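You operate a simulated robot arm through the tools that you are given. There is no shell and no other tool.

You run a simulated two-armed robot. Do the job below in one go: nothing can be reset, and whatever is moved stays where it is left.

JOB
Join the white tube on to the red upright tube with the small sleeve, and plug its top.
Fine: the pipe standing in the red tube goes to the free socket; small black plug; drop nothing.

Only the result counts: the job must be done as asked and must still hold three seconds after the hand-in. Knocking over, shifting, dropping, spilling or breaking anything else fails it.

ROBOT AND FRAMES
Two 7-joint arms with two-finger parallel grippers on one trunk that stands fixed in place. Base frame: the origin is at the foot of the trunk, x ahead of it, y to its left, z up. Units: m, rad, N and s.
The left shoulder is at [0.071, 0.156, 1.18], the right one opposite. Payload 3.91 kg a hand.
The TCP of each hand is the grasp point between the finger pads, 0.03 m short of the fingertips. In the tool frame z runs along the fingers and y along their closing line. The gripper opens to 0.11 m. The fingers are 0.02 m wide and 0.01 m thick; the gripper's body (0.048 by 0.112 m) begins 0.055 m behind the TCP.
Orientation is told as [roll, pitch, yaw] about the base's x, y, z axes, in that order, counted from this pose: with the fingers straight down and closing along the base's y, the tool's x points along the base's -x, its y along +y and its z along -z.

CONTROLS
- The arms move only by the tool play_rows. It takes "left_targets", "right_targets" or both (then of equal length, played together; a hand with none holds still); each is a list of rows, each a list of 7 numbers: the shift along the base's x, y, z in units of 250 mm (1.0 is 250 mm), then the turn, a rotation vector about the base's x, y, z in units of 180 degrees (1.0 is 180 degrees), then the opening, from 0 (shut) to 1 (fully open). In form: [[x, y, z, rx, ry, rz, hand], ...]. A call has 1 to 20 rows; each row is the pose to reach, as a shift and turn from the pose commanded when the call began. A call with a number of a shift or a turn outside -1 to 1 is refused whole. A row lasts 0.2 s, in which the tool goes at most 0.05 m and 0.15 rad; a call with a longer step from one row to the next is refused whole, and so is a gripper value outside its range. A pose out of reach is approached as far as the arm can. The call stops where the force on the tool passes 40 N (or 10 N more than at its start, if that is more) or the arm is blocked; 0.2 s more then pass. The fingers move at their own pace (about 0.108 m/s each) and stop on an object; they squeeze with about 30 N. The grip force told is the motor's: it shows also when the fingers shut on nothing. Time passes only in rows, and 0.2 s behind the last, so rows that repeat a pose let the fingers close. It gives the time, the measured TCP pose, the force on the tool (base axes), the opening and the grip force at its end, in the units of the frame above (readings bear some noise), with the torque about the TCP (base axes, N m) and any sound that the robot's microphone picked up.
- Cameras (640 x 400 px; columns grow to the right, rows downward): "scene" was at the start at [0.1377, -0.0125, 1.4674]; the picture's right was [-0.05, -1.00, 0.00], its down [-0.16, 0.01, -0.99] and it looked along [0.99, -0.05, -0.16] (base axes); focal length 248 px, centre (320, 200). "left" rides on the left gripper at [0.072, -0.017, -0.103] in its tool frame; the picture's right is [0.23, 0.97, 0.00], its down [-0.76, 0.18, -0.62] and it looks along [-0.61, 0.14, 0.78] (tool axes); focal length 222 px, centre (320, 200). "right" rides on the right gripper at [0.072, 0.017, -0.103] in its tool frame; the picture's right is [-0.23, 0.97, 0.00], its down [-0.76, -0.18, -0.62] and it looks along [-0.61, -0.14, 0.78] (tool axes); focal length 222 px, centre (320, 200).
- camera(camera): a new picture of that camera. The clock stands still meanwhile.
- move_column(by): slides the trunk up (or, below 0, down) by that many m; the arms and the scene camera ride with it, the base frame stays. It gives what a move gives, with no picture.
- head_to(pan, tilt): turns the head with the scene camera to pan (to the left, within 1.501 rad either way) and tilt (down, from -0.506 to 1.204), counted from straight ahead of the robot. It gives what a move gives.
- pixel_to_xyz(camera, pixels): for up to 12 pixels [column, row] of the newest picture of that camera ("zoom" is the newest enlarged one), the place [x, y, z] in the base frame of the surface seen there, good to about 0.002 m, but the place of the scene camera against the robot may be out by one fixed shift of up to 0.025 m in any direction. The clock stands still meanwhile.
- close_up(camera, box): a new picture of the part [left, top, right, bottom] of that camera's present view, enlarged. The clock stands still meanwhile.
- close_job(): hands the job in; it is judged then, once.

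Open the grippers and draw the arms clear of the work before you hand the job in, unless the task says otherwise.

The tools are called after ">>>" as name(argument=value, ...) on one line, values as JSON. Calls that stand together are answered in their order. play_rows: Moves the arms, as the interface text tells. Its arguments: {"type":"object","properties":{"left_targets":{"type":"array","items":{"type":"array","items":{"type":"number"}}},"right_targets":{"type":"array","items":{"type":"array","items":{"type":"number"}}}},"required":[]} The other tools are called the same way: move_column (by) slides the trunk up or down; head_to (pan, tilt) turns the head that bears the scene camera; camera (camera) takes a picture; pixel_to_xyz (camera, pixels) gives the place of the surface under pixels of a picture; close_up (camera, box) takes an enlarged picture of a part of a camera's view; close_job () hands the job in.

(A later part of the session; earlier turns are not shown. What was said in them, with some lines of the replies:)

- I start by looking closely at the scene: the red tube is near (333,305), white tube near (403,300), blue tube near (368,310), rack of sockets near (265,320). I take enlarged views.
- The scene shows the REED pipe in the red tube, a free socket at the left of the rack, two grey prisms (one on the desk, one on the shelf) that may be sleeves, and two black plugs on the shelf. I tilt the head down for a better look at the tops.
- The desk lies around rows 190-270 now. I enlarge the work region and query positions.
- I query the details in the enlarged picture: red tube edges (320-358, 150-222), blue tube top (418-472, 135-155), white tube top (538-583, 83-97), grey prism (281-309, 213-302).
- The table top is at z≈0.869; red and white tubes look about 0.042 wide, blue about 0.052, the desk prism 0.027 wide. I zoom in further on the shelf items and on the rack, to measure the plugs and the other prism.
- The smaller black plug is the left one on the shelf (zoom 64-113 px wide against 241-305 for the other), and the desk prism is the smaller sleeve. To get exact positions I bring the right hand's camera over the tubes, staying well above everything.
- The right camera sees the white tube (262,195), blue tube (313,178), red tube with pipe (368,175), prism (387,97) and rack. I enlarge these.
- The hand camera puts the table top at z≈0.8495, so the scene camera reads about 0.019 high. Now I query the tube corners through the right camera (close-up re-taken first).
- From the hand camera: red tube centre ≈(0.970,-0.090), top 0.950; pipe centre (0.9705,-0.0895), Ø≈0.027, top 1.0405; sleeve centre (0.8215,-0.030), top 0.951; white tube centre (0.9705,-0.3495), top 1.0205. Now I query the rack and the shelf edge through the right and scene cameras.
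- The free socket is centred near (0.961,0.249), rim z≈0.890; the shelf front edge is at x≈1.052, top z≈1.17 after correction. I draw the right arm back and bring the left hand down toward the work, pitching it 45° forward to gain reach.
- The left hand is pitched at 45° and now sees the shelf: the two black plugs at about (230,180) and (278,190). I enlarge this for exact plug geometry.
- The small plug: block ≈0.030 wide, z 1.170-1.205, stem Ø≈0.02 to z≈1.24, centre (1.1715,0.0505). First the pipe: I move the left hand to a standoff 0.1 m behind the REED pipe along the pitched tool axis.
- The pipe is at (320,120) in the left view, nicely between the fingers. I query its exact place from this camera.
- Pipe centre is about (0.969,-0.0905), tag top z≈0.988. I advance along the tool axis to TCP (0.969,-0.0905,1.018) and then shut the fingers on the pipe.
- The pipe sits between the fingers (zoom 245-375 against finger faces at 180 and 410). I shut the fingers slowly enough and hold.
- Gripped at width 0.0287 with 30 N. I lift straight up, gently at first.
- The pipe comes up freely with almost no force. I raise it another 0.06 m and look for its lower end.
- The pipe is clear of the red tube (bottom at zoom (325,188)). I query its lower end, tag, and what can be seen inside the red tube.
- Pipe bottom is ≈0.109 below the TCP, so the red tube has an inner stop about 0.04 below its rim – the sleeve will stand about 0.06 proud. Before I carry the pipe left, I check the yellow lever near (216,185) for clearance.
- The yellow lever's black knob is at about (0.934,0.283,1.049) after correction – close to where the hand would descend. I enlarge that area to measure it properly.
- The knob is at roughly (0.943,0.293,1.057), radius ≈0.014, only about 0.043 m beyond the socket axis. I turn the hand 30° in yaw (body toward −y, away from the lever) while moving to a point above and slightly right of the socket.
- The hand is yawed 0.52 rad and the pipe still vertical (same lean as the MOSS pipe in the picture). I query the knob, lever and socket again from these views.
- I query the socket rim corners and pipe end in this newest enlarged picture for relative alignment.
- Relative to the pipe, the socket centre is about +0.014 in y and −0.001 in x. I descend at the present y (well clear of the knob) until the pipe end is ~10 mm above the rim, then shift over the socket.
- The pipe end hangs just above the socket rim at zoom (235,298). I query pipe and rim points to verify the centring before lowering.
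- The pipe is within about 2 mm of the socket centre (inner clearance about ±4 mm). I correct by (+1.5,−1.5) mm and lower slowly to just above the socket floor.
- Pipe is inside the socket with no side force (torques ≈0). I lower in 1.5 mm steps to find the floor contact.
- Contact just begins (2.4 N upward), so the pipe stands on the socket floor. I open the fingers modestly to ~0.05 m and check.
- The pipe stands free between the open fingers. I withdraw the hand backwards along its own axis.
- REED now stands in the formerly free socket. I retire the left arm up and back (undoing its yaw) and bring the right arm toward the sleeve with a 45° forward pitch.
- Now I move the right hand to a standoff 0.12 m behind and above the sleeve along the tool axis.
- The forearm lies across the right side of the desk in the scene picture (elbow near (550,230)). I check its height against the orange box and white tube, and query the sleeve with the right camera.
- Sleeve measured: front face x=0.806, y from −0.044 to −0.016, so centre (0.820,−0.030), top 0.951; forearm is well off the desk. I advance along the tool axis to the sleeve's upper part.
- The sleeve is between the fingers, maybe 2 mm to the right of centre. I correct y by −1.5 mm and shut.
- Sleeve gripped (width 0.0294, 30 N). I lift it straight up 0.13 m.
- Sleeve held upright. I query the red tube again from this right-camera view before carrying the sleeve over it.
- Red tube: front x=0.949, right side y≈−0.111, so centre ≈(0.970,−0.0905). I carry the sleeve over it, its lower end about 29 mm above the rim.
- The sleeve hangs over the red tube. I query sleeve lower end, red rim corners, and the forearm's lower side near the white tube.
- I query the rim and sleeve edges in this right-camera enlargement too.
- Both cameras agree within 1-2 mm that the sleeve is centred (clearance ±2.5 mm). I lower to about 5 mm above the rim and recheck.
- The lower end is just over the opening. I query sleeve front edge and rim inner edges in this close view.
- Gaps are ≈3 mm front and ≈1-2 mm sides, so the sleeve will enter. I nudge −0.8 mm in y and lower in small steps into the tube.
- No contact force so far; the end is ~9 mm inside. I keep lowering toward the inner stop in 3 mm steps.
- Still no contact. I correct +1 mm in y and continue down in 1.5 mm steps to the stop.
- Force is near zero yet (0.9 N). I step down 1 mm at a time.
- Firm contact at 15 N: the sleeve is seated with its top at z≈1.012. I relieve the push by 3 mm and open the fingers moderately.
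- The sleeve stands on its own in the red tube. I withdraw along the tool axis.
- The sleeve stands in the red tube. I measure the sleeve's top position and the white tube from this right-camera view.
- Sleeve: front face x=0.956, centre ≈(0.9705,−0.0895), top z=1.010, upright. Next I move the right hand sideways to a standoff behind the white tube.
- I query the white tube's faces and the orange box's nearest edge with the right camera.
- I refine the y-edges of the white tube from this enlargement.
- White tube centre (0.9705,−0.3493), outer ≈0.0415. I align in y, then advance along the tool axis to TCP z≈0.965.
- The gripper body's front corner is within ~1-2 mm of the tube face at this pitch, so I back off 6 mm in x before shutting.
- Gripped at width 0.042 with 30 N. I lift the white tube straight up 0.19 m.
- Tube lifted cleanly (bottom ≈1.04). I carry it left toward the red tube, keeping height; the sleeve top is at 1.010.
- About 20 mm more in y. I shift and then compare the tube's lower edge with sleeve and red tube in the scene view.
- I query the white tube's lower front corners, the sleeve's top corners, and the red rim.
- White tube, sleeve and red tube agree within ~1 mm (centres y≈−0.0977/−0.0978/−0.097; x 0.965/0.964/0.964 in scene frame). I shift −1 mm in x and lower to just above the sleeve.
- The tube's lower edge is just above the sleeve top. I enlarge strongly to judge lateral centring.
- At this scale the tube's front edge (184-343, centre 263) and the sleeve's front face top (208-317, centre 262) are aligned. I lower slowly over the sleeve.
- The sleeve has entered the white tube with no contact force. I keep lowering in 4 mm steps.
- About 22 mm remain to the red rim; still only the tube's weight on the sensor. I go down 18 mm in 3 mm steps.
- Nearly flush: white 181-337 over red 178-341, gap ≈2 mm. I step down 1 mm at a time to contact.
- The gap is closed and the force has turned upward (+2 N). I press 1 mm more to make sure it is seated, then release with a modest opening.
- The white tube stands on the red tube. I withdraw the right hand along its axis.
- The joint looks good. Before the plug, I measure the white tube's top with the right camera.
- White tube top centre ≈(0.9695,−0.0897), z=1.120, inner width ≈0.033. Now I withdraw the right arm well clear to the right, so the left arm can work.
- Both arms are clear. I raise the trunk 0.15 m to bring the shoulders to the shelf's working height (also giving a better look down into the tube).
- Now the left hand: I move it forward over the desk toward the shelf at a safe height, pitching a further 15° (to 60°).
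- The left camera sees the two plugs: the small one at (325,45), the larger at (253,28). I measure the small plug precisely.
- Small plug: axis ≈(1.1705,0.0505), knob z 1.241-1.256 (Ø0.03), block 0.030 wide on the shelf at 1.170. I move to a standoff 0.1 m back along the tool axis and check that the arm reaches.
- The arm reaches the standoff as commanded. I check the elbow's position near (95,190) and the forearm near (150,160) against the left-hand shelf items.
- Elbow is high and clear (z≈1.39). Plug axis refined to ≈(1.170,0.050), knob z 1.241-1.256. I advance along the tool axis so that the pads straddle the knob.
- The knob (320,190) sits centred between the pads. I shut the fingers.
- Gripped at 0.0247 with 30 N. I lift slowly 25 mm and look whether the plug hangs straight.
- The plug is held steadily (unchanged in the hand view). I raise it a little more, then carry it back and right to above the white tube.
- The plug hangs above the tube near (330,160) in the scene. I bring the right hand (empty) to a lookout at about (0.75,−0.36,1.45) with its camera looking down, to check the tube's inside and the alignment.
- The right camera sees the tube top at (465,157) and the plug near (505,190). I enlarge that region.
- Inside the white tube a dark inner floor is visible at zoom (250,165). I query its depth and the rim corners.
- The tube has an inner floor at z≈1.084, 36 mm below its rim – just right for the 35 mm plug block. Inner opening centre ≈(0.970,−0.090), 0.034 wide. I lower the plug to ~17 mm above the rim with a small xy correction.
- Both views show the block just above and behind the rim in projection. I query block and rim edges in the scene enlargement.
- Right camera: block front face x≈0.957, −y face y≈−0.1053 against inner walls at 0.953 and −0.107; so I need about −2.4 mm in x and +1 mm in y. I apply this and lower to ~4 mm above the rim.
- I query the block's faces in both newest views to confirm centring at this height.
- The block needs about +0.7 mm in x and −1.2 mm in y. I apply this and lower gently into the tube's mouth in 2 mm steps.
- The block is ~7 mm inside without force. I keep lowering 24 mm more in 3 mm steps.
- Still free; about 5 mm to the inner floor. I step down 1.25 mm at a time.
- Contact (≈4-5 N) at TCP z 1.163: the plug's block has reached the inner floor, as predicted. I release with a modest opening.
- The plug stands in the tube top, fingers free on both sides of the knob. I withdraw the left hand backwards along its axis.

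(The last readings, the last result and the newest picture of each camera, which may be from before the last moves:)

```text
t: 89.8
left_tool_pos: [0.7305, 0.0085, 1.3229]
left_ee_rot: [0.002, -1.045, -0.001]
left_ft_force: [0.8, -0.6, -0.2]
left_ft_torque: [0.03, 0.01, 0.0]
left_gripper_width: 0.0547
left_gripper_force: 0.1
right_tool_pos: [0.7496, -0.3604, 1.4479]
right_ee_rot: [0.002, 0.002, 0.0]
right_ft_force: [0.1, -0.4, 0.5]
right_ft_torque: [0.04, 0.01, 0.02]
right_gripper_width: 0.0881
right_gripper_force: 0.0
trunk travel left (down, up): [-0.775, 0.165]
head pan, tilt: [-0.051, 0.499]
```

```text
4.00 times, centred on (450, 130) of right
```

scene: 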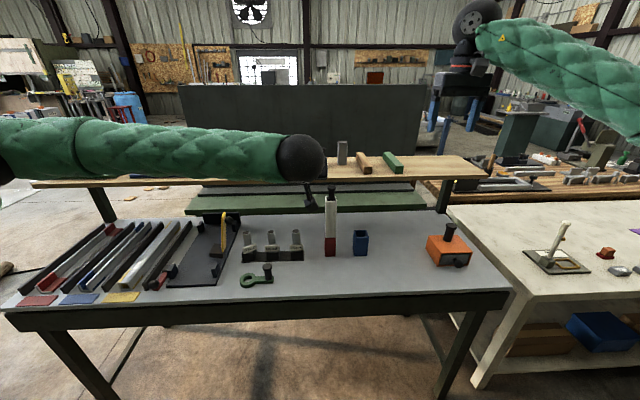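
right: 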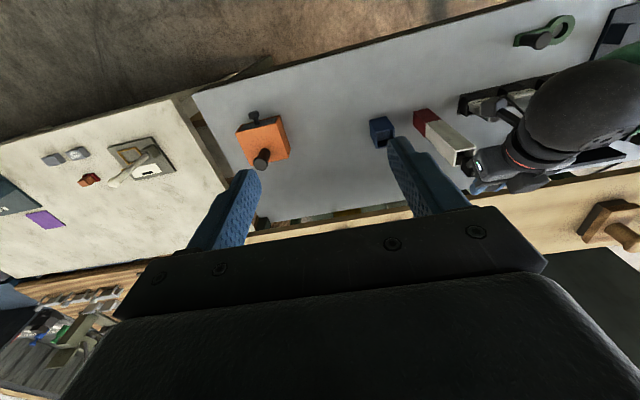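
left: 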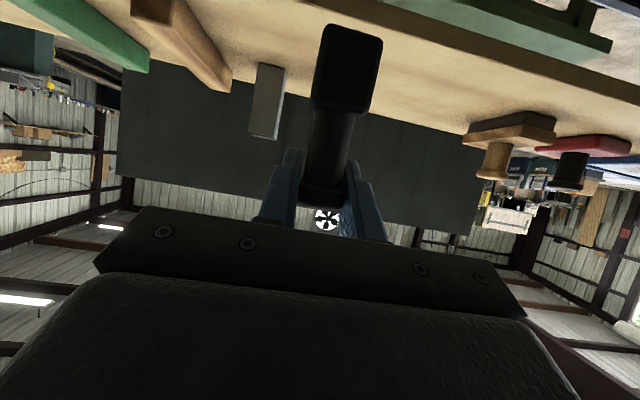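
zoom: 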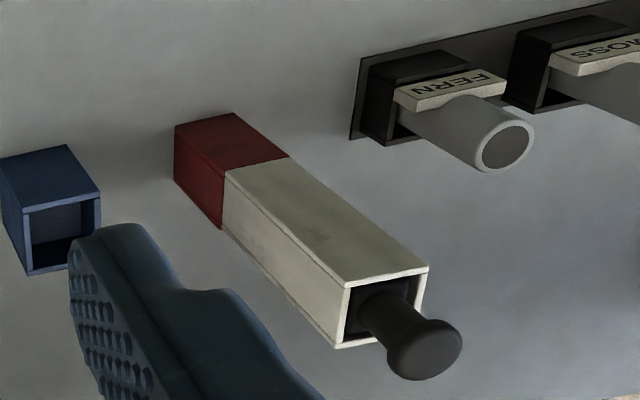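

The stack is complete: red tube, white tube, plug. I verify plug seating (block top vs. rim) and the joint through the right camera.

>>> close_up(camera="right", box=[478, 135, 522, 178])

>>> close_up(camera="right", box=[440, 135, 490, 180])

>>> pixel_to_xyz(camera="right", pixels=[[461, 154], [457, 151], [459, 158], [453, 148], [480, 165], [475, 160], [474, 172], [484, 168], [466, 152], [470, 155], [452, 158], [476, 147]])

```text
9.30 times, centred on (500, 156) of right
```

zoom: 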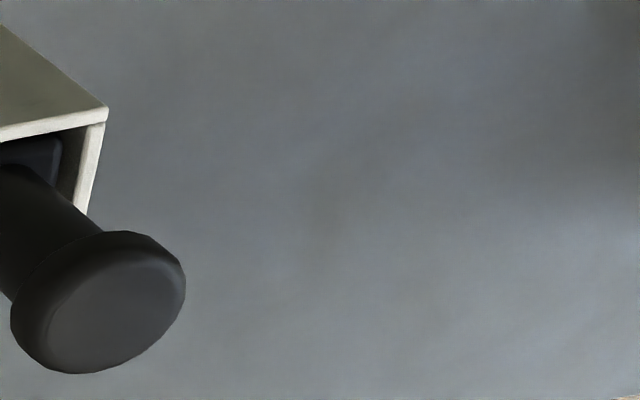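

```text
8.89 times, centred on (465, 158) of right
```

zoom: 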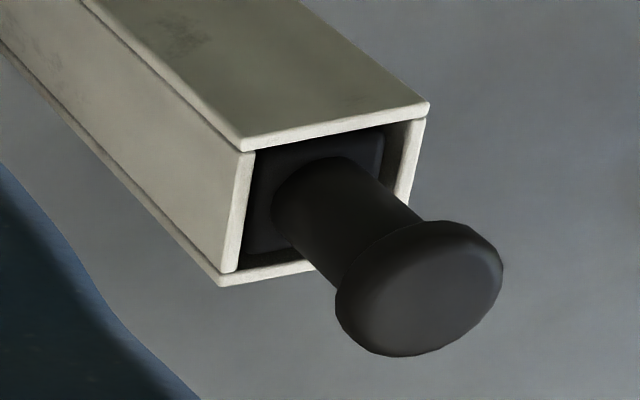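

```text
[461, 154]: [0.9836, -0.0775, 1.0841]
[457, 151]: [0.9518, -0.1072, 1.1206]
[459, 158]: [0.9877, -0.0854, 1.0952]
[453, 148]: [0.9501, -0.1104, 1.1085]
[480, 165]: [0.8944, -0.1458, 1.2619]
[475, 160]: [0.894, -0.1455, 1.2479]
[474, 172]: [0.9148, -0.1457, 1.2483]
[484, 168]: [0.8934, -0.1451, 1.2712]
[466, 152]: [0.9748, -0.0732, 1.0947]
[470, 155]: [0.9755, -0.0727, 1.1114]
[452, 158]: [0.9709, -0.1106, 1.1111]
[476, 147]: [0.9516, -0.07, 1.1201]
```

The plug's block sits inside the tube mouth. I query it in this newest enlargement.

>>> pixel_to_xyz(camera="zoom", pixels=[[265, 190], [290, 155], [370, 145], [262, 235], [280, 245], [245, 150], [420, 110], [405, 170], [225, 275], [430, 300], [350, 220], [320, 170]])

```text
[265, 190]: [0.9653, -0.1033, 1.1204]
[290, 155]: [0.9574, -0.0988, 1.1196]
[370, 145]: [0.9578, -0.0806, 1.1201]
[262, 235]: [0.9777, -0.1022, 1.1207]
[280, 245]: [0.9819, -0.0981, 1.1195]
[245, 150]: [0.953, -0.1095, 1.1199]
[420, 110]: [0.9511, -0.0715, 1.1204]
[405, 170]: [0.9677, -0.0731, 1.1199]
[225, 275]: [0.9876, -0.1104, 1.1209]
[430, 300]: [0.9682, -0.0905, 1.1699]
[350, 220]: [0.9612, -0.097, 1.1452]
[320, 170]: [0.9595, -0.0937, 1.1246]
```

Block top is flush with the rim (z=1.120): seated. Now I draw both arms back clear of the work and open both grippers.

>>> play_rows(left_targets=[[-0.06, 0.08, 0.08, 0, 0, 0, 0.6], [-0.14, 0.2, 0.16, 0, 0, 0, 0.8], [-0.22, 0.34, 0.26, 0, 0, 0, 1], [-0.3, 0.48, 0.36, 0, 0, 0, 1], [-0.38, 0.62, 0.46, 0, 0, 0, 1], [-0.44, 0.76, 0.56, 0, 0, 0, 1], [-0.48, 0.88, 0.64, 0, 0, 0, 1], [-0.48, 0.96, 0.68, 0, 0, 0, 1], [-0.48, 0.96, 0.68, 0, 0, 0, 1]], right_targets=[[-0.05, 0, 0.03, 0, 0, 0, 0.9], [-0.12, 0, 0.06, 0, 0, 0, 1], [-0.2, 0, 0.1, 0, 0, 0, 1], [-0.3, 0, 0.14, 0, 0, 0, 1], [-0.4, 0, 0.18, 0, 0, 0, 1], [-0.5, 0, 0.2, 0, 0, 0, 1], [-0.58, 0, 0.22, 0, 0, 0, 1], [-0.6, 0, 0.22, 0, 0, 0, 1], [-0.6, 0, 0.22, 0, 0, 0, 1]])

>>> camera(camera="scene")

>>> close_up(camera="scene", box=[200, 150, 420, 290])

```text
t: 91.8
left_tool_pos: [0.6097, 0.2488, 1.4908]
left_ee_rot: [0.001, -1.048, -0.002]
left_ft_force: [0.2, -1.2, -0.6]
left_ft_torque: [-0.01, -0.02, 0.04]
left_gripper_width: 0.1101
left_gripper_force: 0.0
right_tool_pos: [0.598, -0.3615, 1.5041]
right_ee_rot: [0.001, -0.001, 0.0]
right_ft_force: [-0.2, 0.1, -0.6]
right_ft_torque: [0.06, 0.03, 0.01]
right_gripper_width: 0.1103
right_gripper_force: 0.1
trunk travel left (down, up): [-0.775, 0.165]
head pan, tilt: [-0.051, 0.499]
```

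```text
taken
```

scene: 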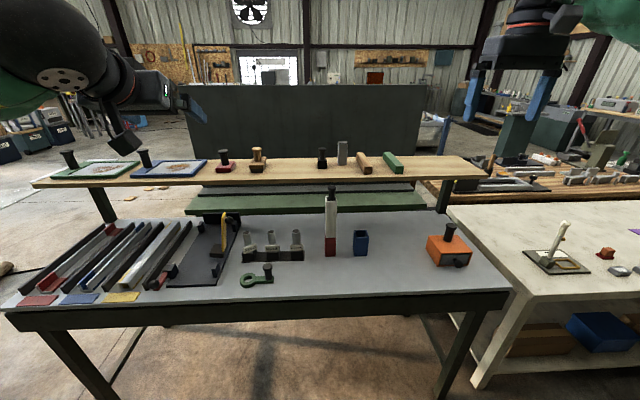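

```text
2.86 times, centred on (310, 220) of scene
```

zoom: 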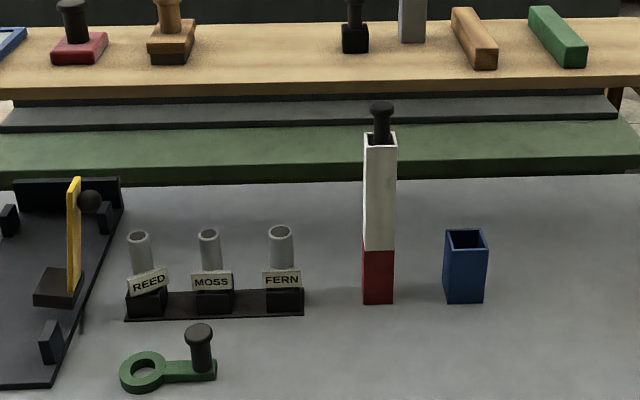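

Everything stands as asked: REED (146,260 in the enlargement) is in the formerly free socket, the white tube is joined flush on the red tube over the small sleeve, and the small black plug is in its top. All else is unmoved, both grippers are open and clear, so I hand in.

>>> close_job()

```text
The job is handed in.
```

The job is done and handed in; I have not seen the verdict. The final pictures showed everything in place, and nothing was dropped or knocked over:

- **Pipe:** the REED pipe from the red tube now stands in the free socket at the left of the rack. Its name tag is turned about 30 degrees, because I angled the hand to clear the yellow lever's knob.
- **Joint:** the small grey sleeve sits on the red tube's inner stop, and the white tube slides over it and rests flush on the red tube's rim.
- **Plug:** the smaller black plug from the shelf sits on the white tube's inner floor, with its block level with the rim.

Both grippers are open and both arms are clear of the work. I raised the trunk 0.15 m to reach the shelf and left it there.
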